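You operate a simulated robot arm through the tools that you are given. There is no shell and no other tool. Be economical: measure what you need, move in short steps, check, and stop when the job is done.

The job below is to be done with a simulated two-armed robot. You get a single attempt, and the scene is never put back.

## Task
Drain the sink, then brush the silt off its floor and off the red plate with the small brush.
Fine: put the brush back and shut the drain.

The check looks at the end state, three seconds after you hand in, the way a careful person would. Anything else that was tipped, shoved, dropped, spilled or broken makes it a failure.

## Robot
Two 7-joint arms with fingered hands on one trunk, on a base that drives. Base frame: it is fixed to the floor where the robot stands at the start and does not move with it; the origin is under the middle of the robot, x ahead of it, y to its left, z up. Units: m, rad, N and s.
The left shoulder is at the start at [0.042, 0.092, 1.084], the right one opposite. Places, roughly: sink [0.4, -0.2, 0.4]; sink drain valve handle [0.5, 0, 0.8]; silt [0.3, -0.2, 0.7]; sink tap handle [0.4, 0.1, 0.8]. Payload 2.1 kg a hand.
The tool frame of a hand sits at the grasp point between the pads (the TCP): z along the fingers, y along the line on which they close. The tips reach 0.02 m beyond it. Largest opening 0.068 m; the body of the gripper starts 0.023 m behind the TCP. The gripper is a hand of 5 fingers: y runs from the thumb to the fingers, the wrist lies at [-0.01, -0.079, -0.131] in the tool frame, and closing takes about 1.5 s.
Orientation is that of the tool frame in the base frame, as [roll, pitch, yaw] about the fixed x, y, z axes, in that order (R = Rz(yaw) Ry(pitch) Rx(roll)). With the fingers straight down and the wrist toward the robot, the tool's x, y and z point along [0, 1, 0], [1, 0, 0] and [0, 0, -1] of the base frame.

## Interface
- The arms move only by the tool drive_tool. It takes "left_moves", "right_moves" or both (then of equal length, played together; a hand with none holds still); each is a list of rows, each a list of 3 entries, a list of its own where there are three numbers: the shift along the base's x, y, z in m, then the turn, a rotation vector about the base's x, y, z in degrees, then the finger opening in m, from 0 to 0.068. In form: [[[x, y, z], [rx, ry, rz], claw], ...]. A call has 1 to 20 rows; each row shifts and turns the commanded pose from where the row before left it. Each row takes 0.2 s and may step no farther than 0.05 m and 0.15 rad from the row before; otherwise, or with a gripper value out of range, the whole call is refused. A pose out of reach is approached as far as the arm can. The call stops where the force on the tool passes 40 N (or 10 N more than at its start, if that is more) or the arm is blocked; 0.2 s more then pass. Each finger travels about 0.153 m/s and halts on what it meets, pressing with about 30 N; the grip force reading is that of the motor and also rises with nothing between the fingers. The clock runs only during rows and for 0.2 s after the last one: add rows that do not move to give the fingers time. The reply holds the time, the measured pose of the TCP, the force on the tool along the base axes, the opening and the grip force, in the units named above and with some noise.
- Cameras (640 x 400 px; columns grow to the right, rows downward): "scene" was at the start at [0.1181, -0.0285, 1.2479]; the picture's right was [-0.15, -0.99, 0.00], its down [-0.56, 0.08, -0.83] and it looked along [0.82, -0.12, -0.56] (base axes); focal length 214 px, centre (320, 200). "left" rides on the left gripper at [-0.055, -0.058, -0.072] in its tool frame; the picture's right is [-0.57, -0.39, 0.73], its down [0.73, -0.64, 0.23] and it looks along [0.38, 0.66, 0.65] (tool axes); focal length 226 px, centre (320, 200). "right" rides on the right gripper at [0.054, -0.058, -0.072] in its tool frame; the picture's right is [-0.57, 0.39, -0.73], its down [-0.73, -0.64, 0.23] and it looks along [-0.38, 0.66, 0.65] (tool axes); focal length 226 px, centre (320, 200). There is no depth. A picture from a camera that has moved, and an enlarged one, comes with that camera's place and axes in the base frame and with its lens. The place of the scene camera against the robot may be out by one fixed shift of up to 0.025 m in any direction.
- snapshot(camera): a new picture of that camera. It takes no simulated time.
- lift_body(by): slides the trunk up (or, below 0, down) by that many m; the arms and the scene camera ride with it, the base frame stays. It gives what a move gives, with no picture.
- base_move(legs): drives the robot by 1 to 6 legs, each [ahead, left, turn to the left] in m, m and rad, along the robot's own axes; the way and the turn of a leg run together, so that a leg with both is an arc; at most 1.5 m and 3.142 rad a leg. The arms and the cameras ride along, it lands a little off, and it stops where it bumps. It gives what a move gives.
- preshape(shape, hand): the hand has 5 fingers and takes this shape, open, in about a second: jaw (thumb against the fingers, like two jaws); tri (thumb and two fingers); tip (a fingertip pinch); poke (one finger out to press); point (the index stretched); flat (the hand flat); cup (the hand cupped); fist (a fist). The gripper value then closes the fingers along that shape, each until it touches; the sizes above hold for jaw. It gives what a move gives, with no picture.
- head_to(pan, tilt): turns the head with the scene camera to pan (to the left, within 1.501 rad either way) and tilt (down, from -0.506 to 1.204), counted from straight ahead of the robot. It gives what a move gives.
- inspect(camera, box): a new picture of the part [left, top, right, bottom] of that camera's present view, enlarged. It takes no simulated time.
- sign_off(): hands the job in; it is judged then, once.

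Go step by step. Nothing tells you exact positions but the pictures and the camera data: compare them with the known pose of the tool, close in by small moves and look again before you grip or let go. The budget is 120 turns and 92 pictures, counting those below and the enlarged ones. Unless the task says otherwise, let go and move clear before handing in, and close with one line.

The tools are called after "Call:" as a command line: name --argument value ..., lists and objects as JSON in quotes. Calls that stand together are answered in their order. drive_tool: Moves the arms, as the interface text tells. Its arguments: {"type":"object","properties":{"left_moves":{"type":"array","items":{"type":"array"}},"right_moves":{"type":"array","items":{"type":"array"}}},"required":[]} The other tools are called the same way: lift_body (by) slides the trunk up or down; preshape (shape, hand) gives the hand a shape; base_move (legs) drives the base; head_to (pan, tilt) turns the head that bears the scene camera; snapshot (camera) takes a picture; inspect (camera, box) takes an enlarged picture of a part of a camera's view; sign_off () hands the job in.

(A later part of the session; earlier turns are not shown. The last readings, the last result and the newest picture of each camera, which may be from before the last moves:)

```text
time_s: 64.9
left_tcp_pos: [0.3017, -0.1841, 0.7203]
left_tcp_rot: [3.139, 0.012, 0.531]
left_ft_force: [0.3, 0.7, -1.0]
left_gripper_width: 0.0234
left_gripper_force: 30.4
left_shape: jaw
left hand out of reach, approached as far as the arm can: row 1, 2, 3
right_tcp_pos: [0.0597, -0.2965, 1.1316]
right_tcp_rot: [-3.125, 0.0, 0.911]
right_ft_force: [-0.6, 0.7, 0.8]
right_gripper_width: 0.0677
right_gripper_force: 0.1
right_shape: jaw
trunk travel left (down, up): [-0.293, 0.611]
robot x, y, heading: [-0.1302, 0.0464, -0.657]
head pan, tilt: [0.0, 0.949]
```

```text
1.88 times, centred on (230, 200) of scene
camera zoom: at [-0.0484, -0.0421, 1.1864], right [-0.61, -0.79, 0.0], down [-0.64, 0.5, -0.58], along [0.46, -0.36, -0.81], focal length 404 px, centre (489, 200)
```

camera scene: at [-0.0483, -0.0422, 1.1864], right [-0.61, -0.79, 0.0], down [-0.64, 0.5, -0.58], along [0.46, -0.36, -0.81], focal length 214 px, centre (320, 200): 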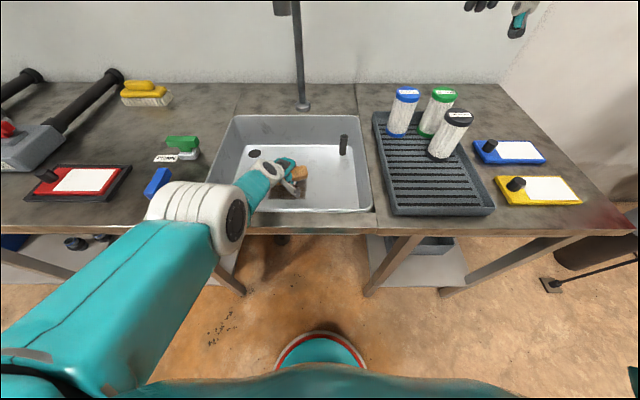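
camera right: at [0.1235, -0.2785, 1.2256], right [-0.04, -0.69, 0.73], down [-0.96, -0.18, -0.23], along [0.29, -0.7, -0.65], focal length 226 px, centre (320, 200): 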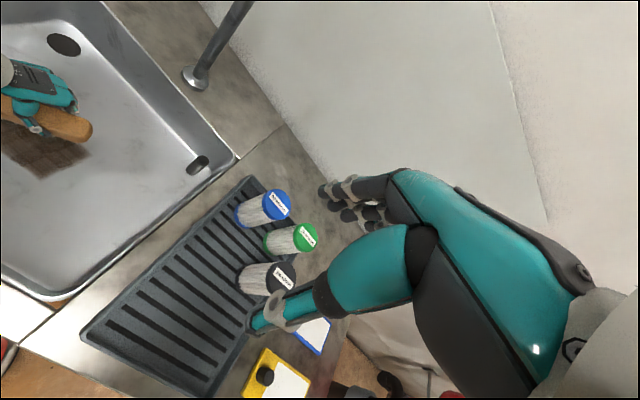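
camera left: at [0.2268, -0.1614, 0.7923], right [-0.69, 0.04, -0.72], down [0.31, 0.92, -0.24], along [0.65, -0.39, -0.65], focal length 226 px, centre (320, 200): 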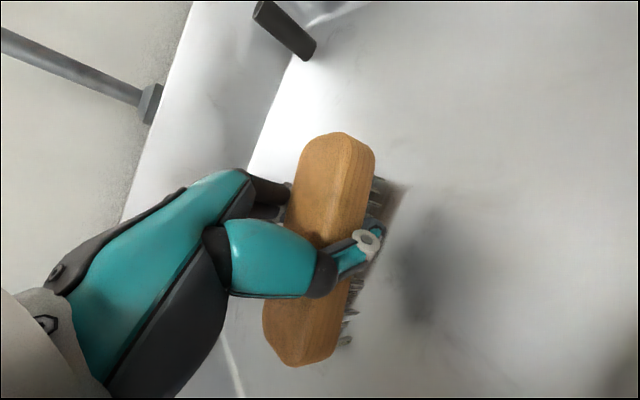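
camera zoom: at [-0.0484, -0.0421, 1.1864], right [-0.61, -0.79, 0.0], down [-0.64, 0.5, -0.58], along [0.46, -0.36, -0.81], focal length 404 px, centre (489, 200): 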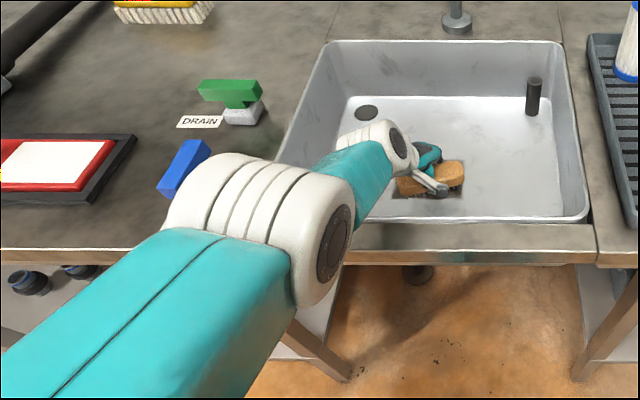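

The limit is wrist bend: the shoulder is too high for a straight-down hand this deep. I'll lower the trunk in two steps, raising the hand to compensate.

Call:
drive_tool --left_moves '[[[0, 0, 0.025], [0, 0, 0], 0.01], [[0, 0, 0.025], [0, 0, 0], 0.01], [[0, 0, 0], [0, 0, 0], 0.01]]'

Call:
lift_body --by -0.045

Call:
drive_tool --left_moves '[[[0, 0, 0.025], [0, 0, 0], 0.01], [[0, 0, 0.02], [0, 0, 0], 0.01], [[0, 0, 0], [0, 0, 0], 0.01]]'

Call:
snapshot --camera "scene"

```text
time_s: 65.7
left_tcp_pos: [0.3167, -0.1994, 0.7636]
left_tcp_rot: [3.139, 0.012, 0.527]
left_ft_force: [0.2, 0.3, -0.4]
left_gripper_width: 0.0232
left_gripper_force: 30.0
left_shape: jaw
left hand out of reach, approached as far as the arm can: row 1, 2
right_tcp_pos: [0.0598, -0.2971, 1.131]
right_tcp_rot: [-3.125, 0.001, 0.911]
right_ft_force: [-0.9, -0.2, 0.5]
right_gripper_width: 0.0676
right_gripper_force: 0.1
right_shape: jaw
trunk travel left (down, up): [-0.293, 0.611]
robot x, y, heading: [-0.1334, 0.048, -0.655]
head pan, tilt: [0.0, 0.949]
```

```text
time_s: 66.5
left_tcp_pos: [0.3146, -0.1975, 0.7045]
left_tcp_rot: [-3.118, 0.021, 0.53]
left_ft_force: [0.1, 0.3, -0.2]
left_gripper_width: 0.0233
left_gripper_force: 30.3
left_shape: jaw
right_tcp_pos: [0.0648, -0.3022, 1.0778]
right_tcp_rot: [-3.1, 0.001, 0.911]
right_ft_force: [0.1, 0.3, 0.7]
right_gripper_width: 0.0678
right_gripper_force: 0.0
right_shape: jaw
trunk travel left (down, up): [-0.248, 0.656]
robot x, y, heading: [-0.1319, 0.0451, -0.658]
head pan, tilt: [0.0, 0.949]
```

```text
time_s: 67.3
left_tcp_pos: [0.3255, -0.2085, 0.7467]
left_tcp_rot: [-3.119, 0.021, 0.53]
left_ft_force: [0.4, 0.9, -0.4]
left_gripper_width: 0.0234
left_gripper_force: 30.3
left_shape: jaw
left hand out of reach, approached as far as the arm can: row 1, 2
right_tcp_pos: [0.0646, -0.3011, 1.0779]
right_tcp_rot: [-3.1, -0.001, 0.912]
right_ft_force: [0.1, -0.6, 0.4]
right_gripper_width: 0.0678
right_gripper_force: 0.0
right_shape: jaw
trunk travel left (down, up): [-0.248, 0.656]
robot x, y, heading: [-0.1301, 0.046, -0.664]
head pan, tilt: [0.0, 0.949]
```

```text
32 pictures are left
camera scene: at [-0.0421, -0.047, 1.1409], right [-0.61, -0.79, 0.0], down [-0.64, 0.5, -0.58], along [0.46, -0.36, -0.81], focal length 214 px, centre (320, 200)
```

scene: 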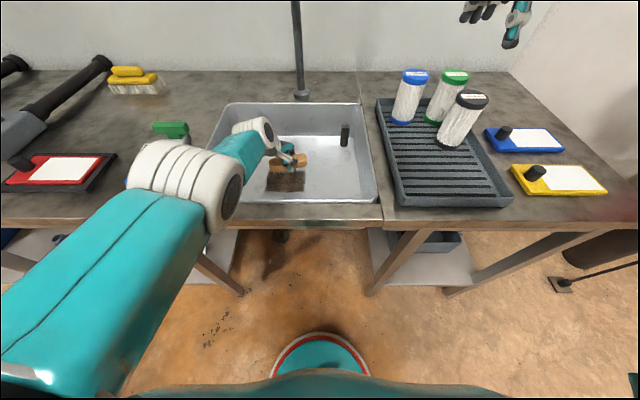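

I'm beyond arm's length: shoulder to wrist is at most about 0.42 m. With the trunk low now, I'll pull the hand back a bit and drive forward 9 cm so the whole patch is in reach.

Call:
drive_tool --left_moves '[[[-0.018, 0.014, 0], [0, 0, 0], 0.01], [[-0.018, 0.014, 0], [0, 0, 0], 0.01], [[-0.018, 0.014, 0], [0, 0, 0], 0.01], [[0, 0, 0], [0, 0, 0], 0.01]]'

Call:
base_move --legs '[[0.09, 0, 0]]'

Call:
inspect --camera "scene" --box '[60, 100, 400, 300]'

```text
time_s: 68.3
left_tcp_pos: [0.3147, -0.2078, 0.7242]
left_tcp_rot: [-3.119, 0.02, 0.529]
left_ft_force: [0.6, -0.8, -1.0]
left_gripper_width: 0.0232
left_gripper_force: 29.5
left_shape: jaw
left hand out of reach, approached as far as the arm can: row 1, 2, 3
right_tcp_pos: [0.0657, -0.3011, 1.0769]
right_tcp_rot: [-3.099, 0.0, 0.911]
right_ft_force: [0.1, 0.2, -0.4]
right_gripper_width: 0.0676
right_gripper_force: 0.0
right_shape: jaw
trunk travel left (down, up): [-0.248, 0.656]
robot x, y, heading: [-0.1354, 0.0478, -0.657]
head pan, tilt: [0.0, 0.949]
```

```text
time_s: 69.4
left_tcp_pos: [0.3846, -0.2609, 0.7236]
left_tcp_rot: [-3.118, 0.021, 0.531]
left_ft_force: [-0.5, 0.0, -0.8]
left_gripper_width: 0.0236
left_gripper_force: 29.3
left_shape: jaw
right_tcp_pos: [0.1349, -0.3542, 1.0775]
right_tcp_rot: [-3.099, 0.0, 0.912]
right_ft_force: [-0.4, 0.5, 0.9]
right_gripper_width: 0.0676
right_gripper_force: 0.3
right_shape: jaw
trunk travel left (down, up): [-0.248, 0.656]
robot x, y, heading: [-0.063, -0.0103, -0.656]
head pan, tilt: [0.0, 0.949]
```

```text
1.88 times, centred on (230, 200) of scene
camera zoom: at [0.0274, -0.1006, 1.1409], right [-0.61, -0.79, 0.0], down [-0.64, 0.5, -0.58], along [0.46, -0.36, -0.81], focal length 404 px, centre (489, 200)
```

zoom: 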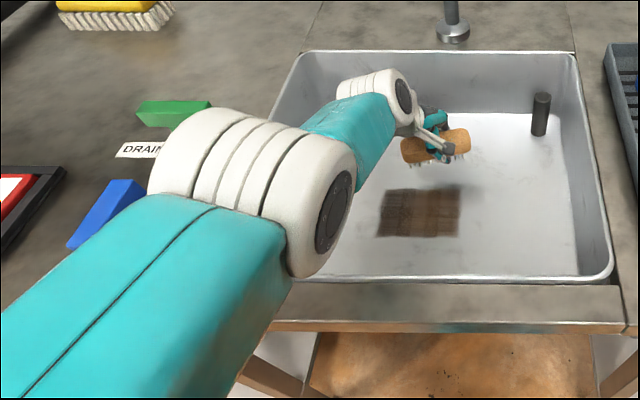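

The brush is now just behind the patch on its right side with everything in reach. I'll go down toward the floor.

Call:
drive_tool --left_moves '[[[-0.004, 0.003, -0.01], [0, 0, 0], 0.01], [[-0.004, 0.003, -0.01], [0, 0, 0], 0.01], [[0, 0, 0], [0, 0, 0], 0.01]]'

```text
time_s: 70.2
left_tcp_pos: [0.3788, -0.2559, 0.7031]
left_tcp_rot: [-3.118, 0.025, 0.531]
left_ft_force: [-1.4, -0.3, -0.9]
left_gripper_width: 0.0233
left_gripper_force: 29.9
left_shape: jaw
right_tcp_pos: [0.136, -0.3545, 1.079]
right_tcp_rot: [-3.1, 0.001, 0.914]
right_ft_force: [-0.4, -0.5, 0.8]
right_gripper_width: 0.0676
right_gripper_force: 0.0
right_shape: jaw
trunk travel left (down, up): [-0.248, 0.656]
robot x, y, heading: [-0.0638, -0.0048, -0.667]
head pan, tilt: [0.0, 0.949]
```

Motion is tracking cleanly now. I'll lower to light contact and pull a first stroke toward me.

Call:
drive_tool --left_moves '[[[0, 0, -0.006], [0, 0, 0], 0.01], [[0, 0, -0.006], [0, 0, 0], 0.01], [[-0.0098, 0.0077, 0], [0, 0, 0], 0.01], [[-0.0098, 0.0077, 0], [0, 0, 0], 0.01], [[-0.0098, 0.0077, 0], [0, 0, 0], 0.01], [[-0.0098, 0.0077, 0], [0, 0, 0], 0.01], [[0, 0, 0], [0, 0, 0], 0.01]]'

Call:
inspect --camera "scene" --box '[230, 130, 360, 250]'

```text
time_s: 71.6
left_tcp_pos: [0.3692, -0.2542, 0.6839]
left_tcp_rot: [-3.139, 0.015, 0.534]
left_ft_force: [0.9, 3.0, 20.2]
left_gripper_width: 0.024
left_gripper_force: 30.1
left_shape: jaw
left hand out of reach, approached as far as the arm can: row 2, 3, 4, 5, 6
right_tcp_pos: [0.1345, -0.3533, 1.0787]
right_tcp_rot: [-3.102, 0.0, 0.912]
right_ft_force: [0.3, 0.3, -0.3]
right_gripper_width: 0.0675
right_gripper_force: 0.1
right_shape: jaw
trunk travel left (down, up): [-0.248, 0.656]
robot x, y, heading: [-0.0649, -0.0088, -0.661]
head pan, tilt: [0.0, 0.949]
stopped in row 6 (left hand): the force on the tool passed its limit (the readings are from after the stop); the commanded pose is now the measured one
```

```text
3.33 times, centred on (295, 190) of scene
camera zoom: at [0.0262, -0.0996, 1.1411], right [-0.61, -0.79, 0.0], down [-0.64, 0.5, -0.58], along [0.46, -0.36, -0.81], focal length 715 px, centre (403, 233)
```

zoom: 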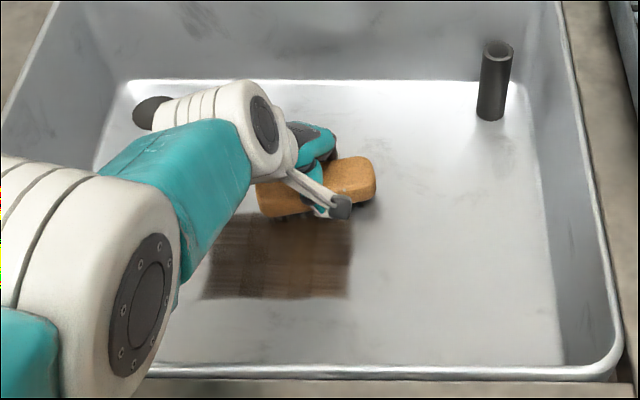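

It's still limited when pulling toward me. The hand's 22° yaw probably forces the wrist to its side limit, so I'll lift slightly, undo that yaw and test the pull.

Call:
drive_tool --left_moves '[[[0, 0, 0.012], [0, 0, 0], 0.01], [[0, 0, 0], [0, 0, 7.5], 0.01], [[0, 0, 0], [0, 0, 7.5], 0.01], [[0, 0, 0], [0, 0, 7], 0.01], [[-0.0098, 0.0077, 0], [0, 0, 0], 0.01], [[-0.0098, 0.0077, 0], [0, 0, 0], 0.01], [[0, 0, 0], [0, 0, 0], 0.01]]'

Call:
snapshot --camera "scene"

```text
time_s: 73.2
left_tcp_pos: [0.3726, -0.2604, 0.6828]
left_tcp_rot: [3.132, 0.019, 0.915]
left_ft_force: [2.1, 1.1, 18.1]
left_gripper_width: 0.0247
left_gripper_force: 29.9
left_shape: jaw
left hand out of reach, approached as far as the arm can: row 1, 3, 5, 6
right_tcp_pos: [0.1345, -0.3522, 1.0778]
right_tcp_rot: [-3.1, 0.0, 0.913]
right_ft_force: [-0.7, -0.2, -0.1]
right_gripper_width: 0.0678
right_gripper_force: 0.2
right_shape: jaw
trunk travel left (down, up): [-0.248, 0.656]
robot x, y, heading: [-0.0615, -0.0084, -0.65]
head pan, tilt: [0.0, 0.949]
stopped in row 7 (left hand): the force on the tool passed its limit (the readings are from after the stop); the commanded pose is now the measured one
```

```text
29 pictures are left
camera scene: at [0.0266, -0.0996, 1.141], right [-0.61, -0.79, 0.0], down [-0.64, 0.5, -0.58], along [0.46, -0.36, -0.81], focal length 214 px, centre (320, 200)
```

scene: 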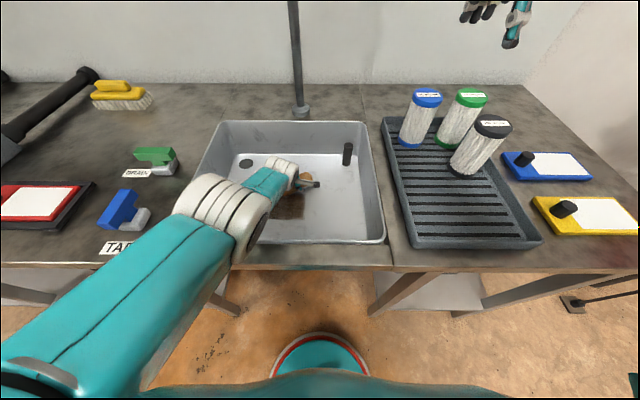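

The arm solver is stuck near a straight-arm configuration. But the brush is on the floor just behind the patch, so I can stroke with the base instead. I'll ease the pressure with the trunk and drive back 9 cm.

Call:
lift_body --by 0.004

Call:
base_move --legs '[[-0.09, 0, 0]]'

Call:
inspect --camera "scene" --box '[180, 90, 400, 240]'

```text
time_s: 73.7
left_tcp_pos: [0.3717, -0.2588, 0.6855]
left_tcp_rot: [3.139, 0.019, 0.916]
left_ft_force: [0.1, -0.1, -0.6]
left_gripper_width: 0.0242
left_gripper_force: 29.3
left_shape: jaw
right_tcp_pos: [0.1357, -0.3541, 1.0834]
right_tcp_rot: [-3.1, 0.001, 0.912]
right_ft_force: [0.3, 0.0, -0.2]
right_gripper_width: 0.0677
right_gripper_force: 0.1
right_shape: jaw
trunk travel left (down, up): [-0.252, 0.652]
robot x, y, heading: [-0.0644, -0.0074, -0.655]
head pan, tilt: [0.0, 0.949]
```

```text
time_s: 74.8
left_tcp_pos: [0.3005, -0.2033, 0.686]
left_tcp_rot: [3.137, 0.019, 0.917]
left_ft_force: [-0.5, -0.3, -0.6]
left_gripper_width: 0.024
left_gripper_force: 30.0
left_shape: jaw
right_tcp_pos: [0.0634, -0.2983, 1.0828]
right_tcp_rot: [-3.101, 0.001, 0.914]
right_ft_force: [-0.9, 0.0, -0.1]
right_gripper_width: 0.0677
right_gripper_force: 0.2
right_shape: jaw
trunk travel left (down, up): [-0.252, 0.652]
robot x, y, heading: [-0.1398, 0.0477, -0.656]
head pan, tilt: [0.0, 0.949]
```

```text
2.67 times, centred on (290, 165) of scene
camera zoom: at [-0.0452, -0.0441, 1.1449], right [-0.61, -0.79, 0.0], down [-0.64, 0.5, -0.58], along [0.46, -0.35, -0.81], focal length 572 px, centre (400, 293)
```

zoom: 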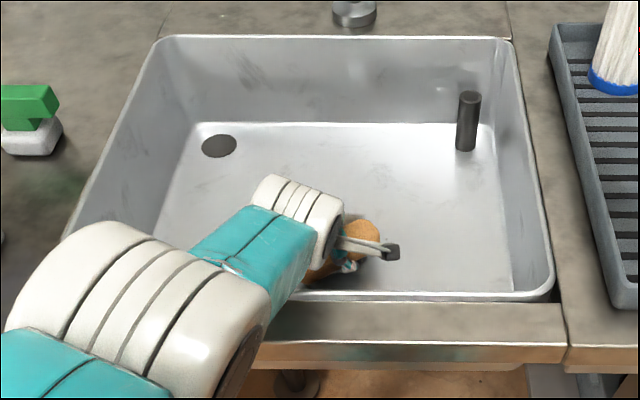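

The arm hides the patch. I'll press lightly with 2 mm of trunk, stroke forward again and look.

Call:
lift_body --by -0.002

Call:
base_move --legs '[[0.1, 0, 0]]'

Call:
inspect --camera "scene" --box '[180, 110, 400, 260]'

Call:
snapshot --camera "left"

```text
time_s: 75.3
left_tcp_pos: [0.3005, -0.2037, 0.6834]
left_tcp_rot: [3.136, 0.018, 0.917]
left_ft_force: [0.3, -0.8, 3.8]
left_gripper_width: 0.0241
left_gripper_force: 30.5
left_shape: jaw
right_tcp_pos: [0.0642, -0.2982, 1.0803]
right_tcp_rot: [-3.101, 0.0, 0.914]
right_ft_force: [-0.9, 0.2, -0.4]
right_gripper_width: 0.0677
right_gripper_force: 0.0
right_shape: jaw
trunk travel left (down, up): [-0.25, 0.654]
robot x, y, heading: [-0.1342, 0.0464, -0.657]
head pan, tilt: [0.0, 0.949]
```

```text
time_s: 76.5
left_tcp_pos: [0.3789, -0.2658, 0.6842]
left_tcp_rot: [3.137, 0.02, 0.917]
left_ft_force: [1.9, -2.0, 4.7]
left_gripper_width: 0.0237
left_gripper_force: 29.6
left_shape: jaw
right_tcp_pos: [0.1435, -0.359, 1.0803]
right_tcp_rot: [-3.101, -0.001, 0.914]
right_ft_force: [0.0, -0.1, 0.1]
right_gripper_width: 0.0676
right_gripper_force: 0.1
right_shape: jaw
trunk travel left (down, up): [-0.25, 0.654]
robot x, y, heading: [-0.0529, -0.0156, -0.651]
head pan, tilt: [0.0, 0.949]
```

```text
2.67 times, centred on (290, 185) of scene
camera zoom: at [0.0343, -0.1055, 1.1429], right [-0.61, -0.79, 0.0], down [-0.64, 0.5, -0.58], along [0.46, -0.36, -0.81], focal length 572 px, centre (400, 240)
```

zoom: 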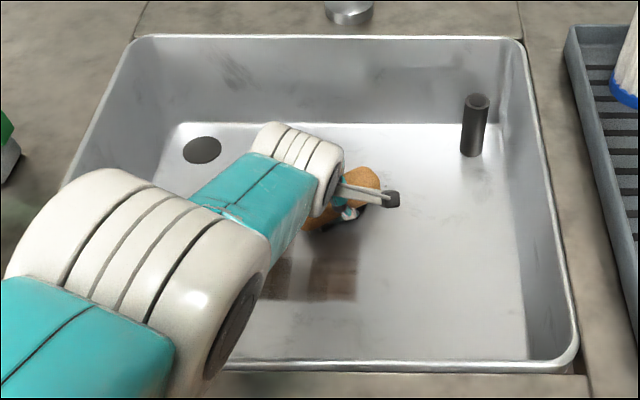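

```text
26 pictures are left
camera left: at [0.3011, -0.2715, 0.7568], right [-0.66, -0.23, -0.72], down [-0.06, 0.97, -0.25], along [0.75, -0.12, -0.65], focal length 226 px, centre (320, 200)
```

left: 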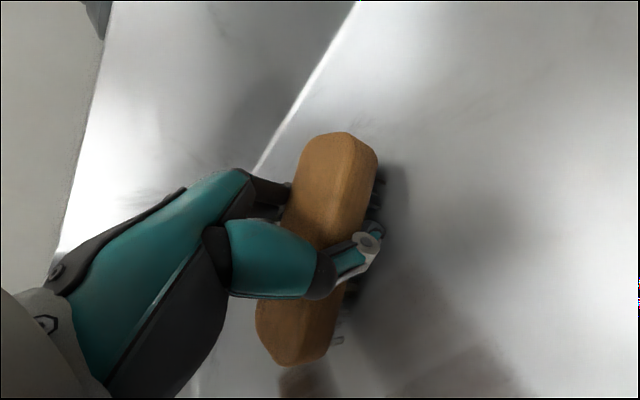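

The brush is taking the silt off at about 5 N, and it was riding on the patch's right edge. I'll do more base strokes with leftward shifts.

Call:
base_move --legs '[[0, 0.03, 0], [-0.1, 0, 0], [0.1, 0, 0], [0, 0.03, 0], [-0.1, 0, 0], [0.1, 0, 0]]'

Call:
inspect --camera "scene" --box '[180, 110, 400, 260]'

Call:
snapshot --camera "left"

```text
time_s: 80.7
left_tcp_pos: [0.4145, -0.2117, 0.6846]
left_tcp_rot: [3.134, 0.018, 0.922]
left_ft_force: [0.6, -0.8, 3.6]
left_gripper_width: 0.0234
left_gripper_force: 30.1
left_shape: jaw
right_tcp_pos: [0.1777, -0.3074, 1.0805]
right_tcp_rot: [-3.101, 0.0, 0.918]
right_ft_force: [-1.0, 0.4, -0.1]
right_gripper_width: 0.0676
right_gripper_force: 0.1
right_shape: jaw
trunk travel left (down, up): [-0.25, 0.654]
robot x, y, heading: [-0.0205, 0.0381, -0.653]
head pan, tilt: [0.0, 0.949]
```

```text
2.67 times, centred on (290, 185) of scene
camera zoom: at [0.0689, -0.0542, 1.1429], right [-0.61, -0.79, 0.0], down [-0.65, 0.49, -0.58], along [0.46, -0.35, -0.81], focal length 572 px, centre (400, 240)
```

zoom: 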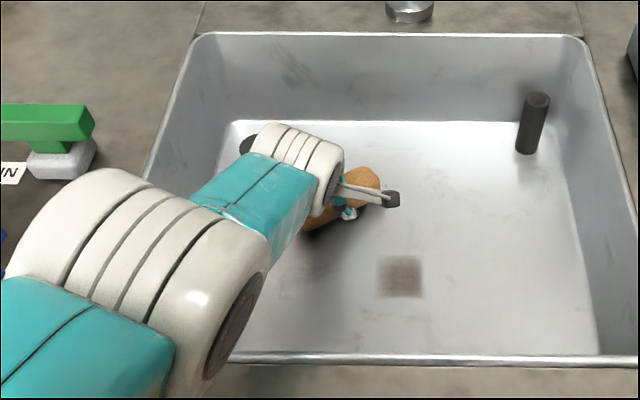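

```text
24 pictures are left
camera left: at [0.3362, -0.2194, 0.7568], right [-0.66, -0.23, -0.72], down [-0.07, 0.97, -0.25], along [0.75, -0.11, -0.65], focal length 226 px, centre (320, 200)
```

left: 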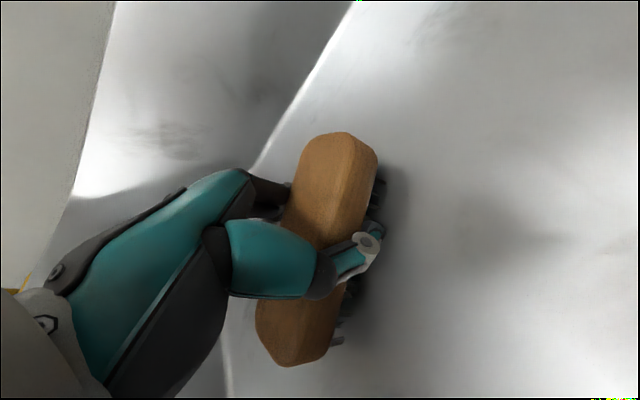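

Nearly done. A small square is left, about 6 cm to the right and 8 cm nearer me than the brush. I'll shift right and stroke over it.

Call:
base_move --legs '[[0, -0.058, 0], [-0.11, 0, 0], [0.08, 0, 0], [-0.08, 0, 0], [0.08, 0, 0], [0.04, 0, 0]]'

Call:
inspect --camera "scene" --box '[180, 110, 400, 260]'

```text
time_s: 84.9
left_tcp_pos: [0.3863, -0.265, 0.6845]
left_tcp_rot: [3.137, 0.019, 0.918]
left_ft_force: [0.5, 1.2, 1.7]
left_gripper_width: 0.0235
left_gripper_force: 29.7
left_shape: jaw
right_tcp_pos: [0.1495, -0.3607, 1.0794]
right_tcp_rot: [-3.1, 0.002, 0.915]
right_ft_force: [-0.6, 0.9, -0.5]
right_gripper_width: 0.0677
right_gripper_force: 0.0
right_shape: jaw
trunk travel left (down, up): [-0.25, 0.654]
robot x, y, heading: [-0.0498, -0.0186, -0.657]
head pan, tilt: [0.0, 0.949]
```

```text
2.67 times, centred on (290, 185) of scene
camera zoom: at [0.0403, -0.1068, 1.1429], right [-0.61, -0.79, 0.0], down [-0.64, 0.5, -0.58], along [0.46, -0.36, -0.81], focal length 572 px, centre (400, 240)
```

zoom: 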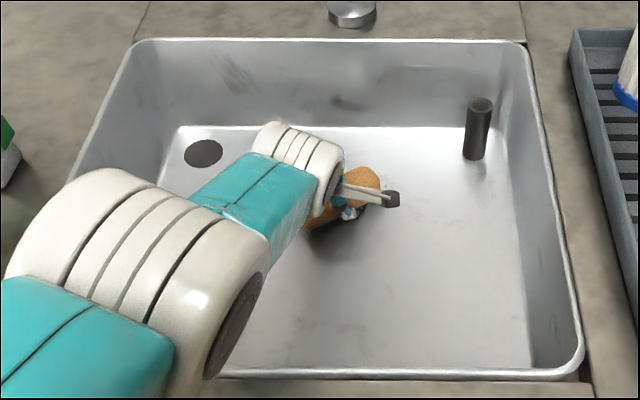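

The floor looks clean where visible. I'll raise the trunk to lift the brush out of the sink under the spout, back away and look at the whole floor.

Call:
lift_body --by 0.16

Call:
base_move --legs '[[-0.14, 0, 0]]'

Call:
snapshot --camera "scene"

Call:
snapshot --camera "right"

```text
time_s: 86.7
left_tcp_pos: [0.3909, -0.2702, 0.8809]
left_tcp_rot: [3.058, 0.021, 0.916]
left_ft_force: [0.1, 0.0, -1.1]
left_gripper_width: 0.0237
left_gripper_force: 30.2
left_shape: jaw
right_tcp_pos: [0.1297, -0.3477, 1.2648]
right_tcp_rot: [3.107, -0.001, 0.914]
right_ft_force: [0.2, 0.3, 0.0]
right_gripper_width: 0.0676
right_gripper_force: 0.1
right_shape: jaw
trunk travel left (down, up): [-0.41, 0.494]
robot x, y, heading: [-0.0494, -0.0136, -0.653]
head pan, tilt: [0.0, 0.949]
```

```text
time_s: 88.1
left_tcp_pos: [0.277, -0.1819, 0.881]
left_tcp_rot: [3.059, 0.019, 0.919]
left_ft_force: [0.8, -0.4, 0.0]
left_gripper_width: 0.0238
left_gripper_force: 29.8
left_shape: jaw
right_tcp_pos: [0.0176, -0.2577, 1.2652]
right_tcp_rot: [3.104, 0.0, 0.916]
right_ft_force: [-0.1, -0.5, -0.1]
right_gripper_width: 0.0677
right_gripper_force: 0.0
right_shape: jaw
trunk travel left (down, up): [-0.41, 0.494]
robot x, y, heading: [-0.1625, 0.0748, -0.655]
head pan, tilt: [0.0, 0.949]
```

```text
22 pictures are left
camera scene: at [-0.0924, -0.0045, 1.3043], right [-0.61, -0.79, 0.0], down [-0.64, 0.5, -0.58], along [0.46, -0.35, -0.81], focal length 214 px, centre (320, 200)
```

scene: 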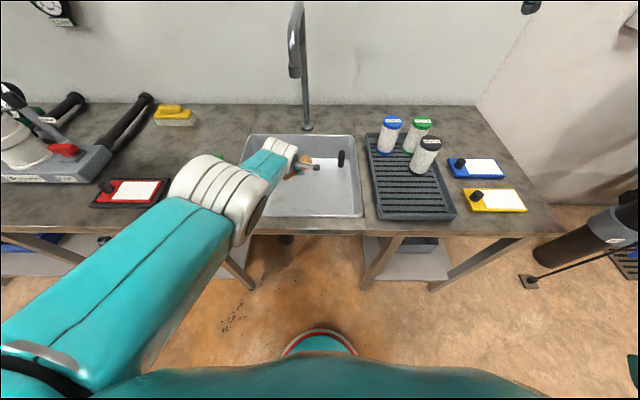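

```text
21 pictures are left
camera right: at [0.0016, -0.1781, 1.3336], right [-0.06, -0.67, 0.74], down [-0.95, -0.2, -0.25], along [0.31, -0.72, -0.62], focal length 226 px, centre (320, 200)
```

right: 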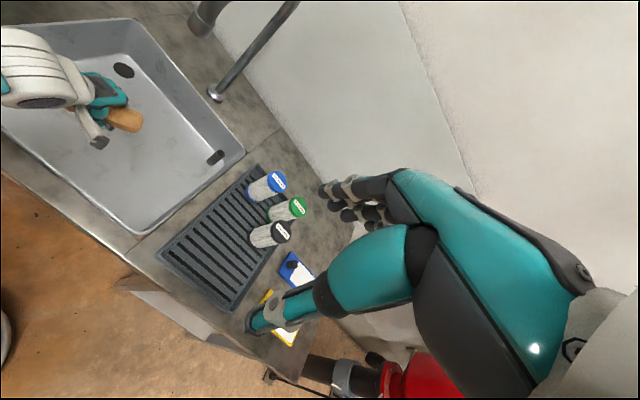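

The sink floor looks clean from the right camera too. Now the brush goes back: first I'll raise the hand and pull it back into a comfortable arm pose.

Call:
drive_tool --left_moves '[[[-0.012, 0.009, 0.03], [0, 0, 0], 0.01], [[-0.012, 0.009, 0.03], [0, 0, 0], 0.01], [[-0.012, 0.009, 0.03], [0, 0, 0], 0.01], [[-0.012, 0.009, 0.02], [0, 0, 0], 0.01], [[0, 0, 0], [0, 0, 0], 0.01]]'

Call:
inspect --camera "scene" --box '[200, 110, 400, 250]'

Call:
snapshot --camera "left"

```text
time_s: 89.3
left_tcp_pos: [0.2838, -0.2111, 0.9698]
left_tcp_rot: [3.06, 0.018, 0.92]
left_ft_force: [0.3, 0.7, -0.7]
left_gripper_width: 0.0235
left_gripper_force: 30.1
left_shape: jaw
left hand out of reach, approached as far as the arm can: row 1, 2, 3, 4
right_tcp_pos: [0.0173, -0.2588, 1.2653]
right_tcp_rot: [3.106, 0.0, 0.916]
right_ft_force: [-0.6, 0.8, -0.3]
right_gripper_width: 0.0677
right_gripper_force: 0.0
right_shape: jaw
trunk travel left (down, up): [-0.41, 0.494]
robot x, y, heading: [-0.1632, 0.0754, -0.655]
head pan, tilt: [0.0, 0.949]
```

```text
2.86 times, centred on (300, 180) of scene
camera zoom: at [-0.092, -0.0048, 1.3043], right [-0.61, -0.79, 0.0], down [-0.65, 0.5, -0.58], along [0.46, -0.35, -0.81], focal length 613 px, centre (377, 257)
```

zoom: 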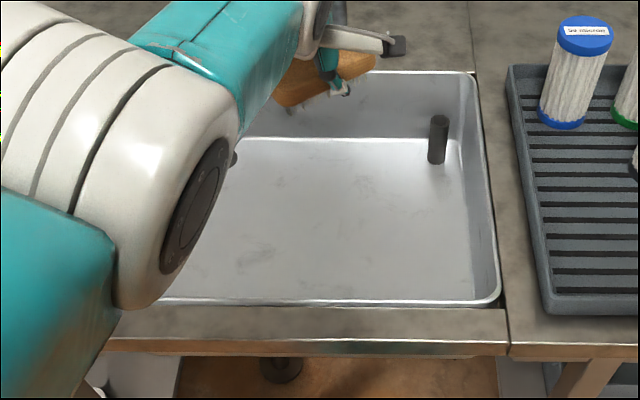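

```text
19 pictures are left
camera left: at [0.2009, -0.2144, 1.0362], right [-0.61, -0.26, -0.75], down [-0.05, 0.95, -0.3], along [0.79, -0.14, -0.6], focal length 226 px, centre (320, 200)
```

left: 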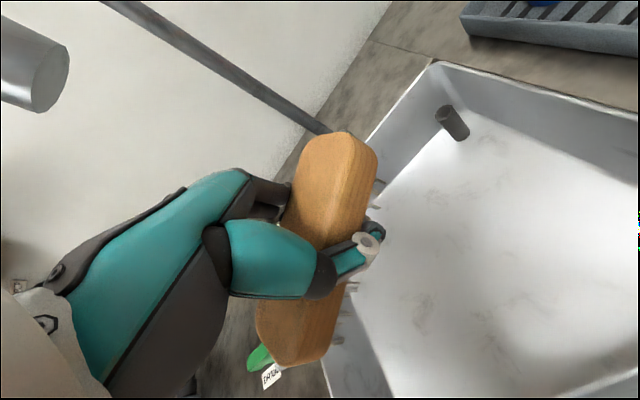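

The sink floor is clean. The arm is stretched straight, so I'll treat it as a fixed boom and use base and trunk for position. Now back off from the spout and sidestep left toward the brush's spot.

Call:
base_move --legs '[[-0.06, 0, 0], [0, 0.42, 0]]'

Call:
drive_tool --left_moves '[[[0, 0, 0], [0, 0, -7.5], 0.01], [[0, 0, 0], [0, 0, -7.5], 0.01], [[0, 0, 0], [0, 0, -7.5], 0.01], [[0, 0, 0], [0, 0, -7.5], 0.01], [[0, 0, 0], [0, 0, -7.5], 0.01], [[0, 0, 0], [0, 0, -7.5], 0.01], [[0, 0, 0], [0, 0, 0], 0.01]]'

Call:
snapshot --camera "scene"

```text
time_s: 92.5
left_tcp_pos: [0.4966, 0.1636, 0.9676]
left_tcp_rot: [3.061, 0.02, 0.914]
left_ft_force: [0.1, 0.5, -0.5]
left_gripper_width: 0.0238
left_gripper_force: 30.4
left_shape: jaw
right_tcp_pos: [0.23, 0.1145, 1.2658]
right_tcp_rot: [3.106, -0.001, 0.914]
right_ft_force: [-0.4, 1.1, -0.3]
right_gripper_width: 0.0678
right_gripper_force: 0.1
right_shape: jaw
trunk travel left (down, up): [-0.41, 0.494]
robot x, y, heading: [0.0483, 0.4508, -0.658]
head pan, tilt: [0.0, 0.949]
```

```text
time_s: 94.1
left_tcp_pos: [0.4749, 0.1772, 0.9692]
left_tcp_rot: [3.059, 0.019, 0.126]
left_ft_force: [-0.1, 0.2, -0.6]
left_gripper_width: 0.0233
left_gripper_force: 29.7
left_shape: jaw
left hand out of reach, approached as far as the arm can: row 4, 5, 6
right_tcp_pos: [0.2291, 0.1142, 1.2654]
right_tcp_rot: [3.105, 0.001, 0.913]
right_ft_force: [0.8, 0.2, 0.3]
right_gripper_width: 0.0677
right_gripper_force: 0.1
right_shape: jaw
trunk travel left (down, up): [-0.41, 0.494]
robot x, y, heading: [0.0545, 0.447, -0.66]
head pan, tilt: [0.0, 0.949]
```

```text
18 pictures are left
camera scene: at [0.121, 0.3697, 1.3043], right [-0.61, -0.79, 0.0], down [-0.64, 0.5, -0.58], along [0.46, -0.36, -0.81], focal length 214 px, centre (320, 200)
```

scene: 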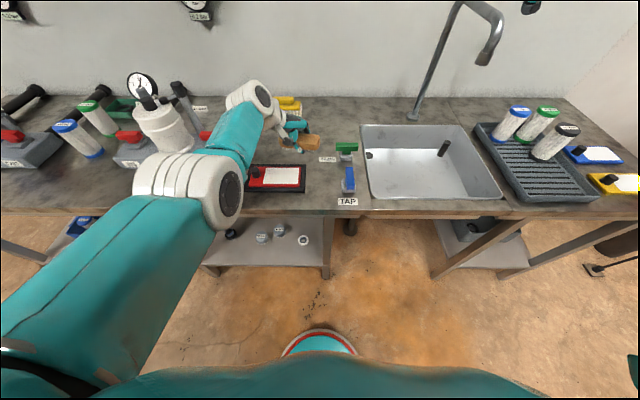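

The brush now lies about parallel to the bench. In free space here, I'll test whether the arm will bend again by pulling the hand toward the robot.

Call:
drive_tool --left_moves '[[[-0.024, 0.018, 0], [0, 0, 0], 0.01], [[-0.024, 0.018, 0], [0, 0, 0], 0.01], [[-0.024, 0.018, 0], [0, 0, 0], 0.01], [[0, 0, 0], [0, 0, 0], 0.01]]'

```text
time_s: 95.1
left_tcp_pos: [0.4028, 0.2325, 0.9695]
left_tcp_rot: [3.061, 0.019, 0.129]
left_ft_force: [0.2, -0.2, -1.3]
left_gripper_width: 0.0239
left_gripper_force: 30.1
left_shape: jaw
right_tcp_pos: [0.2294, 0.1157, 1.2655]
right_tcp_rot: [3.105, 0.0, 0.913]
right_ft_force: [-1.0, 0.5, 0.1]
right_gripper_width: 0.0677
right_gripper_force: 0.2
right_shape: jaw
trunk travel left (down, up): [-0.41, 0.494]
robot x, y, heading: [0.0484, 0.4473, -0.657]
head pan, tilt: [0.0, 0.949]
```

The arm bends again. I'll level the hand, raise it and lower the trunk to a good working height.

Call:
drive_tool --left_moves '[[[0, 0, 0.04], [4.5, 0.6, 0], 0.01], [[0, 0, 0.04], [0, 0, 0], 0.01], [[0, 0, 0.04], [0, 0, 0], 0.01], [[0, 0, 0.02], [0, 0, 0], 0.01], [[0, 0, 0], [0, 0, 0], 0.01]]'

Call:
lift_body --by -0.14

Call:
snapshot --camera "left"

Call:
snapshot --camera "scene"

```text
time_s: 96.3
left_tcp_pos: [0.4005, 0.2324, 1.1079]
left_tcp_rot: [3.137, 0.02, 0.13]
left_ft_force: [-0.6, 0.2, -0.4]
left_gripper_width: 0.0234
left_gripper_force: 30.0
left_shape: jaw
right_tcp_pos: [0.2295, 0.1164, 1.2654]
right_tcp_rot: [3.106, 0.001, 0.912]
right_ft_force: [0.3, -1.1, 0.1]
right_gripper_width: 0.0676
right_gripper_force: 0.0
right_shape: jaw
trunk travel left (down, up): [-0.41, 0.494]
robot x, y, heading: [0.0468, 0.4456, -0.655]
head pan, tilt: [0.0, 0.949]
```

```text
time_s: 97.9
left_tcp_pos: [0.4097, 0.2255, 0.9413]
left_tcp_rot: [-3.098, 0.065, 0.134]
left_ft_force: [-0.3, 0.0, 0.1]
left_gripper_width: 0.0235
left_gripper_force: 30.1
left_shape: jaw
right_tcp_pos: [0.2452, 0.1028, 1.104]
right_tcp_rot: [-3.113, -0.001, 0.915]
right_ft_force: [-0.3, -0.8, 0.6]
right_gripper_width: 0.0676
right_gripper_force: 0.1
right_shape: jaw
trunk travel left (down, up): [-0.27, 0.634]
robot x, y, heading: [0.0461, 0.4466, -0.658]
head pan, tilt: [0.0, 0.949]
```

```text
17 pictures are left
camera left: at [0.3533, 0.2733, 1.0191], right [-0.66, 0.33, -0.67], down [0.63, 0.74, -0.25], along [0.41, -0.59, -0.7], focal length 226 px, centre (320, 200)
```

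left: 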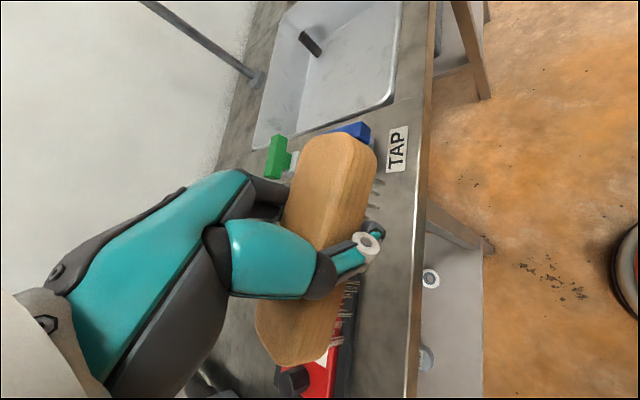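

```text
16 pictures are left
camera scene: at [0.1367, 0.3576, 1.1632], right [-0.61, -0.79, 0.0], down [-0.64, 0.5, -0.58], along [0.46, -0.36, -0.81], focal length 214 px, centre (320, 200)
```

scene: 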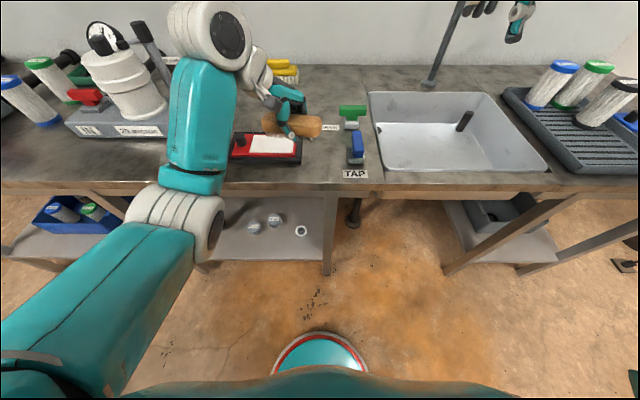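

The arm has normal posture and the brush is centred on the TCP. I'll level the hand, trim its yaw and drive forward toward the original spot.

Call:
drive_tool --left_moves '[[[0, 0, 0], [-2.0, -4.0, 0], 0.01], [[0, 0, 0], [0, 0, 6], 0.01], [[0, 0, 0], [0, 0, 6], 0.01], [[0, 0, 0], [0, 0, 0], 0.01]]'

Call:
base_move --legs '[[0.215, 0.0, 0]]'

```text
time_s: 98.9
left_tcp_pos: [0.4078, 0.2269, 0.9423]
left_tcp_rot: [3.142, 0.0, 0.343]
left_ft_force: [0.6, 0.0, -0.3]
left_gripper_width: 0.0238
left_gripper_force: 30.1
left_shape: jaw
right_tcp_pos: [0.2441, 0.1025, 1.1052]
right_tcp_rot: [-3.113, 0.0, 0.913]
right_ft_force: [1.0, 0.0, 1.0]
right_gripper_width: 0.0677
right_gripper_force: 0.0
right_shape: jaw
trunk travel left (down, up): [-0.27, 0.634]
robot x, y, heading: [0.0496, 0.4474, -0.661]
head pan, tilt: [0.0, 0.949]
```

```text
time_s: 100.6
left_tcp_pos: [0.576, 0.0962, 0.9424]
left_tcp_rot: [-3.141, -0.001, 0.34]
left_ft_force: [0.6, -0.6, -1.3]
left_gripper_width: 0.0235
left_gripper_force: 29.6
left_shape: jaw
right_tcp_pos: [0.411, -0.0275, 1.1045]
right_tcp_rot: [-3.113, 0.0, 0.908]
right_ft_force: [0.5, -0.5, 0.6]
right_gripper_width: 0.0679
right_gripper_force: 0.1
right_shape: jaw
trunk travel left (down, up): [-0.27, 0.634]
robot x, y, heading: [0.218, 0.3154, -0.661]
head pan, tilt: [0.0, 0.949]
```

Landed without a bump. I'll extend to the brush's original spot and stop above the table to check.

Call:
drive_tool --left_moves '[[[0.027, -0.0136, -0.02], [0, 0, 0], 0.01], [[0.027, -0.0136, -0.02], [0, 0, 0], 0.01], [[0.027, -0.0136, -0.02], [0, 0, 0], 0.01], [[0, 0, -0.03], [0, 0, 0], 0.01], [[0, 0, 0], [0, 0, 0], 0.01]]'

Call:
snapshot --camera "scene"

Call:
snapshot --camera "left"

```text
time_s: 101.8
left_tcp_pos: [0.6555, 0.0547, 0.852]
left_tcp_rot: [3.14, 0.0, 0.338]
left_ft_force: [-0.6, -0.6, 0.0]
left_gripper_width: 0.0233
left_gripper_force: 30.2
left_shape: jaw
right_tcp_pos: [0.4104, -0.0261, 1.1042]
right_tcp_rot: [-3.112, -0.001, 0.91]
right_ft_force: [0.7, -0.3, -0.5]
right_gripper_width: 0.0676
right_gripper_force: 0.0
right_shape: jaw
trunk travel left (down, up): [-0.27, 0.634]
robot x, y, heading: [0.2212, 0.317, -0.662]
head pan, tilt: [0.0, 0.949]
```

```text
15 pictures are left
camera scene: at [0.3037, 0.2277, 1.1631], right [-0.61, -0.79, 0.0], down [-0.64, 0.5, -0.58], along [0.46, -0.36, -0.81], focal length 214 px, centre (320, 200)
```

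scene: 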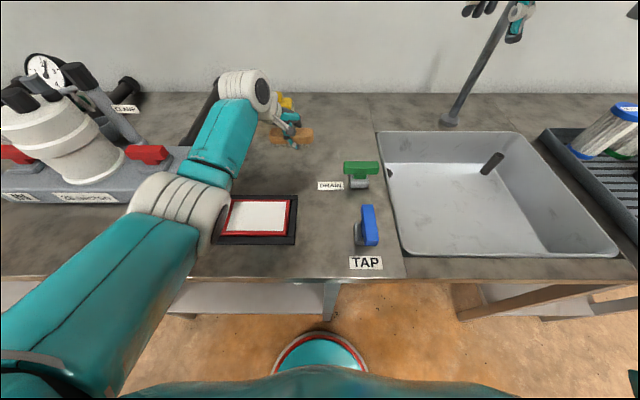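

```text
14 pictures are left
camera left: at [0.5851, 0.0914, 0.9237], right [-0.66, 0.18, -0.73], down [0.48, 0.85, -0.23], along [0.58, -0.5, -0.65], focal length 226 px, centre (320, 200)
```

left: 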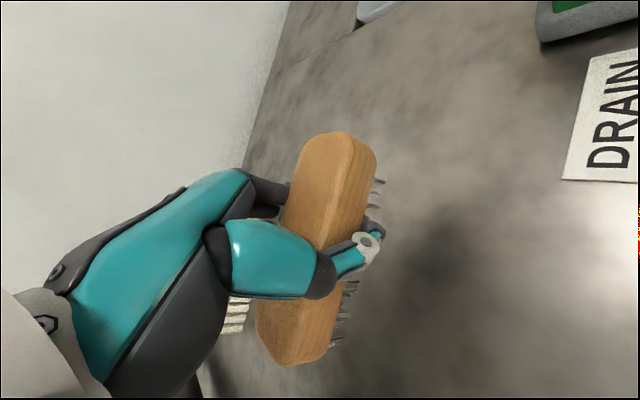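

The brush is over its original spot and parallel to the bench. I'll raise the trunk 2 cm for elbow clearance, then lower the brush onto the table in small steps.

Call:
lift_body --by 0.02

Call:
drive_tool --left_moves '[[[0, 0, -0.02], [0, 0, 0], 0.01], [[0, 0, -0.015], [0, 0, 0], 0.01], [[0, 0, -0.012], [0, 0, 0], 0.01], [[0, 0, 0], [0, 0, 0], 0.01]]'

```text
time_s: 102.5
left_tcp_pos: [0.6551, 0.0545, 0.878]
left_tcp_rot: [3.131, -0.004, 0.339]
left_ft_force: [-0.2, 0.0, -0.5]
left_gripper_width: 0.0236
left_gripper_force: 29.8
left_shape: jaw
right_tcp_pos: [0.4086, -0.0255, 1.1285]
right_tcp_rot: [-3.123, 0.0, 0.91]
right_ft_force: [0.4, 0.0, -0.1]
right_gripper_width: 0.0677
right_gripper_force: 0.0
right_shape: jaw
trunk travel left (down, up): [-0.29, 0.614]
robot x, y, heading: [0.2169, 0.3184, -0.662]
head pan, tilt: [0.0, 0.949]
```

```text
time_s: 103.5
left_tcp_pos: [0.6532, 0.0568, 0.8312]
left_tcp_rot: [3.133, -0.005, 0.337]
left_ft_force: [0.0, -0.4, -0.6]
left_gripper_width: 0.0233
left_gripper_force: 29.7
left_shape: jaw
right_tcp_pos: [0.4073, -0.0239, 1.128]
right_tcp_rot: [-3.124, -0.001, 0.908]
right_ft_force: [0.2, 0.2, 0.0]
right_gripper_width: 0.0675
right_gripper_force: 0.0
right_shape: jaw
trunk travel left (down, up): [-0.29, 0.614]
robot x, y, heading: [0.2152, 0.319, -0.663]
head pan, tilt: [0.0, 0.949]
```

Call:
drive_tool --left_moves '[[[0.002, -0.001, -0.005], [0, 0, 0], 0.01], [[0, 0, -0.004], [0, 0, 0], 0.01], [[0, 0, 0], [0, 0, 0], 0.01]]'

Call:
inspect --camera "scene" --box '[200, 90, 350, 200]'

```text
time_s: 104.3
left_tcp_pos: [0.6579, 0.0548, 0.8219]
left_tcp_rot: [3.131, -0.005, 0.338]
left_ft_force: [-0.4, -0.3, -1.3]
left_gripper_width: 0.0232
left_gripper_force: 30.6
left_shape: jaw
right_tcp_pos: [0.4094, -0.0245, 1.1286]
right_tcp_rot: [-3.124, 0.001, 0.909]
right_ft_force: [0.3, -0.3, 0.1]
right_gripper_width: 0.0678
right_gripper_force: 0.0
right_shape: jaw
trunk travel left (down, up): [-0.29, 0.614]
robot x, y, heading: [0.219, 0.3182, -0.661]
head pan, tilt: [0.0, 0.949]
```

```text
3.64 times, centred on (275, 145) of scene
camera zoom: at [0.301, 0.2298, 1.1833], right [-0.61, -0.79, 0.0], down [-0.64, 0.5, -0.58], along [0.46, -0.36, -0.81], focal length 780 px, centre (484, 400)
```

zoom: 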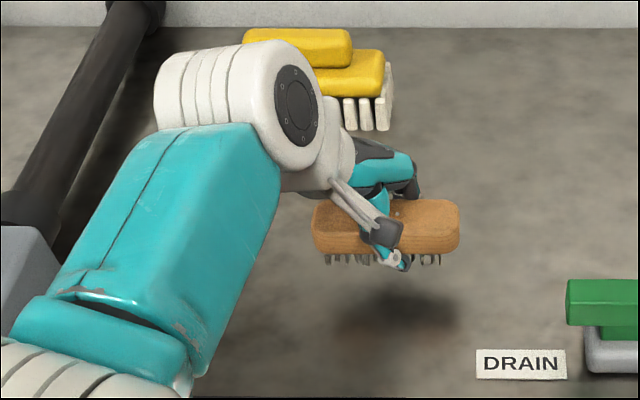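

It's still above the table. I'll continue gently until contact.

Call:
drive_tool --left_moves '[[[0, 0, -0.003], [0, 0, 0], 0.01], [[0, 0, -0.003], [0, 0, 0], 0.01], [[0, 0, 0], [0, 0, 0], 0.01]]'

Call:
drive_tool --left_moves '[[[0, 0, -0.002], [0, 0, 0], 0.01], [[0, 0, 0], [0, 0, 0], 0.01]]'

Call:
drive_tool --left_moves '[[[0, 0, -0.002], [0, 0, 0], 0.01], [[0, 0, 0], [0, 0, 0], 0.01]]'

Call:
inspect --camera "scene" --box '[240, 110, 330, 180]'

```text
time_s: 105.1
left_tcp_pos: [0.6572, 0.0544, 0.8155]
left_tcp_rot: [3.132, -0.006, 0.338]
left_ft_force: [-1.0, 0.0, -0.5]
left_gripper_width: 0.0236
left_gripper_force: 30.4
left_shape: jaw
right_tcp_pos: [0.4086, -0.0252, 1.1278]
right_tcp_rot: [-3.124, 0.002, 0.91]
right_ft_force: [-0.6, -0.4, 0.3]
right_gripper_width: 0.0679
right_gripper_force: 0.0
right_shape: jaw
trunk travel left (down, up): [-0.29, 0.614]
robot x, y, heading: [0.2152, 0.3184, -0.656]
head pan, tilt: [0.0, 0.949]
```

```text
time_s: 105.7
left_tcp_pos: [0.6566, 0.054, 0.8133]
left_tcp_rot: [3.132, -0.005, 0.339]
left_ft_force: [-0.2, 0.0, -1.5]
left_gripper_width: 0.0235
left_gripper_force: 29.8
left_shape: jaw
right_tcp_pos: [0.4081, -0.0261, 1.1272]
right_tcp_rot: [-3.125, 0.001, 0.91]
right_ft_force: [0.4, 0.2, -0.6]
right_gripper_width: 0.0678
right_gripper_force: 0.0
right_shape: jaw
trunk travel left (down, up): [-0.29, 0.614]
robot x, y, heading: [0.2176, 0.32, -0.66]
head pan, tilt: [0.0, 0.949]
```

```text
time_s: 106.3
left_tcp_pos: [0.6574, 0.0548, 0.8111]
left_tcp_rot: [3.132, -0.005, 0.339]
left_ft_force: [-0.3, 0.2, -0.5]
left_gripper_width: 0.0234
left_gripper_force: 29.8
left_shape: jaw
right_tcp_pos: [0.4095, -0.0256, 1.1276]
right_tcp_rot: [-3.124, 0.0, 0.908]
right_ft_force: [0.2, -0.2, 0.1]
right_gripper_width: 0.0675
right_gripper_force: 0.1
right_shape: jaw
trunk travel left (down, up): [-0.29, 0.614]
robot x, y, heading: [0.2199, 0.3189, -0.663]
head pan, tilt: [0.0, 0.949]
```

```text
5.71 times, centred on (285, 145) of scene
camera zoom: at [0.301, 0.2298, 1.1833], right [-0.61, -0.79, 0.0], down [-0.64, 0.5, -0.58], along [0.46, -0.36, -0.81], focal length 1226 px, centre (520, 514)
```

zoom: 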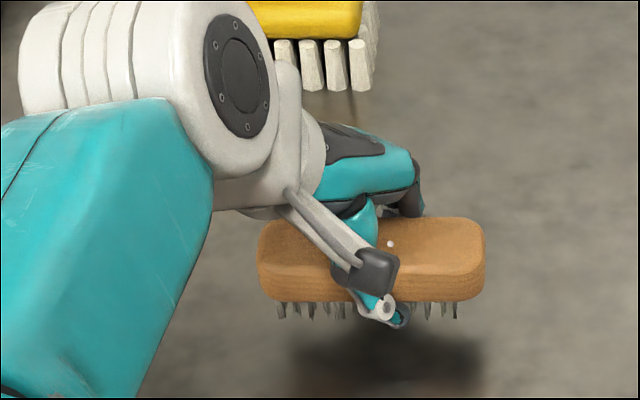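

The brush has been pushed up in the grip, so the bristle tips are level with the thumb tip. I'll continue down the last millimetres.

Call:
drive_tool --left_moves '[[[0, 0, -0.003], [0, 0, 0], 0.01], [[0, 0, -0.002], [0, 0, 0], 0.01], [[0, 0, 0], [0, 0, 0], 0.01]]'

Call:
drive_tool --left_moves '[[[0, 0, -0.002], [0, 0, 0], 0.01], [[0, 0, 0], [0, 0, 0], 0.01]]'

Call:
drive_tool --left_moves '[[[0, 0, -0.002], [0, 0, 0], 0.01], [[0, 0, 0], [0, 0, 0], 0.01]]'

Call:
inspect --camera "scene" --box '[240, 110, 330, 180]'

```text
time_s: 107.1
left_tcp_pos: [0.6565, 0.0535, 0.808]
left_tcp_rot: [3.129, -0.005, 0.34]
left_ft_force: [0.7, 0.6, -0.2]
left_gripper_width: 0.0238
left_gripper_force: 30.4
left_shape: jaw
right_tcp_pos: [0.4069, -0.0237, 1.1281]
right_tcp_rot: [-3.126, 0.0, 0.91]
right_ft_force: [0.1, -0.3, 0.9]
right_gripper_width: 0.0677
right_gripper_force: 0.1
right_shape: jaw
trunk travel left (down, up): [-0.29, 0.614]
robot x, y, heading: [0.2216, 0.3185, -0.663]
head pan, tilt: [0.0, 0.949]
```

```text
time_s: 107.7
left_tcp_pos: [0.6563, 0.055, 0.806]
left_tcp_rot: [3.132, -0.006, 0.339]
left_ft_force: [-0.6, -0.5, -0.7]
left_gripper_width: 0.0232
left_gripper_force: 29.8
left_shape: jaw
right_tcp_pos: [0.4083, -0.0257, 1.1268]
right_tcp_rot: [-3.124, 0.0, 0.91]
right_ft_force: [-0.8, 0.2, -0.8]
right_gripper_width: 0.0678
right_gripper_force: 0.0
right_shape: jaw
trunk travel left (down, up): [-0.29, 0.614]
robot x, y, heading: [0.2168, 0.3171, -0.661]
head pan, tilt: [0.0, 0.949]
```

```text
time_s: 108.3
left_tcp_pos: [0.6574, 0.0546, 0.8039]
left_tcp_rot: [3.131, -0.004, 0.338]
left_ft_force: [-0.5, -0.2, 0.0]
left_gripper_width: 0.0235
left_gripper_force: 29.5
left_shape: jaw
right_tcp_pos: [0.4084, -0.0252, 1.1282]
right_tcp_rot: [-3.124, 0.0, 0.909]
right_ft_force: [-0.2, -0.4, 0.5]
right_gripper_width: 0.0678
right_gripper_force: 0.1
right_shape: jaw
trunk travel left (down, up): [-0.29, 0.614]
robot x, y, heading: [0.2158, 0.3173, -0.66]
head pan, tilt: [0.0, 0.949]
```

```text
5.71 times, centred on (285, 145) of scene
camera zoom: at [0.301, 0.2298, 1.1833], right [-0.61, -0.79, 0.0], down [-0.64, 0.5, -0.58], along [0.46, -0.36, -0.81], focal length 1226 px, centre (520, 514)
```

zoom: 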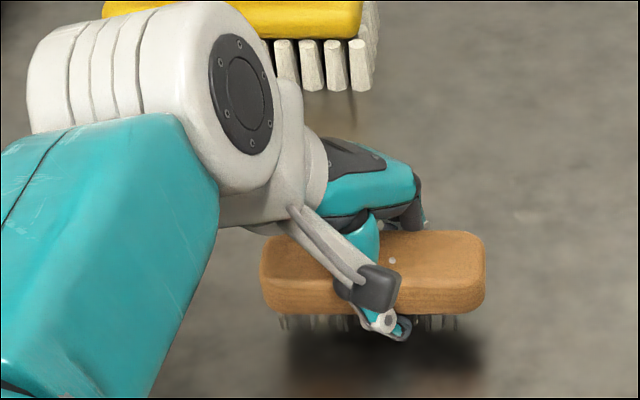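

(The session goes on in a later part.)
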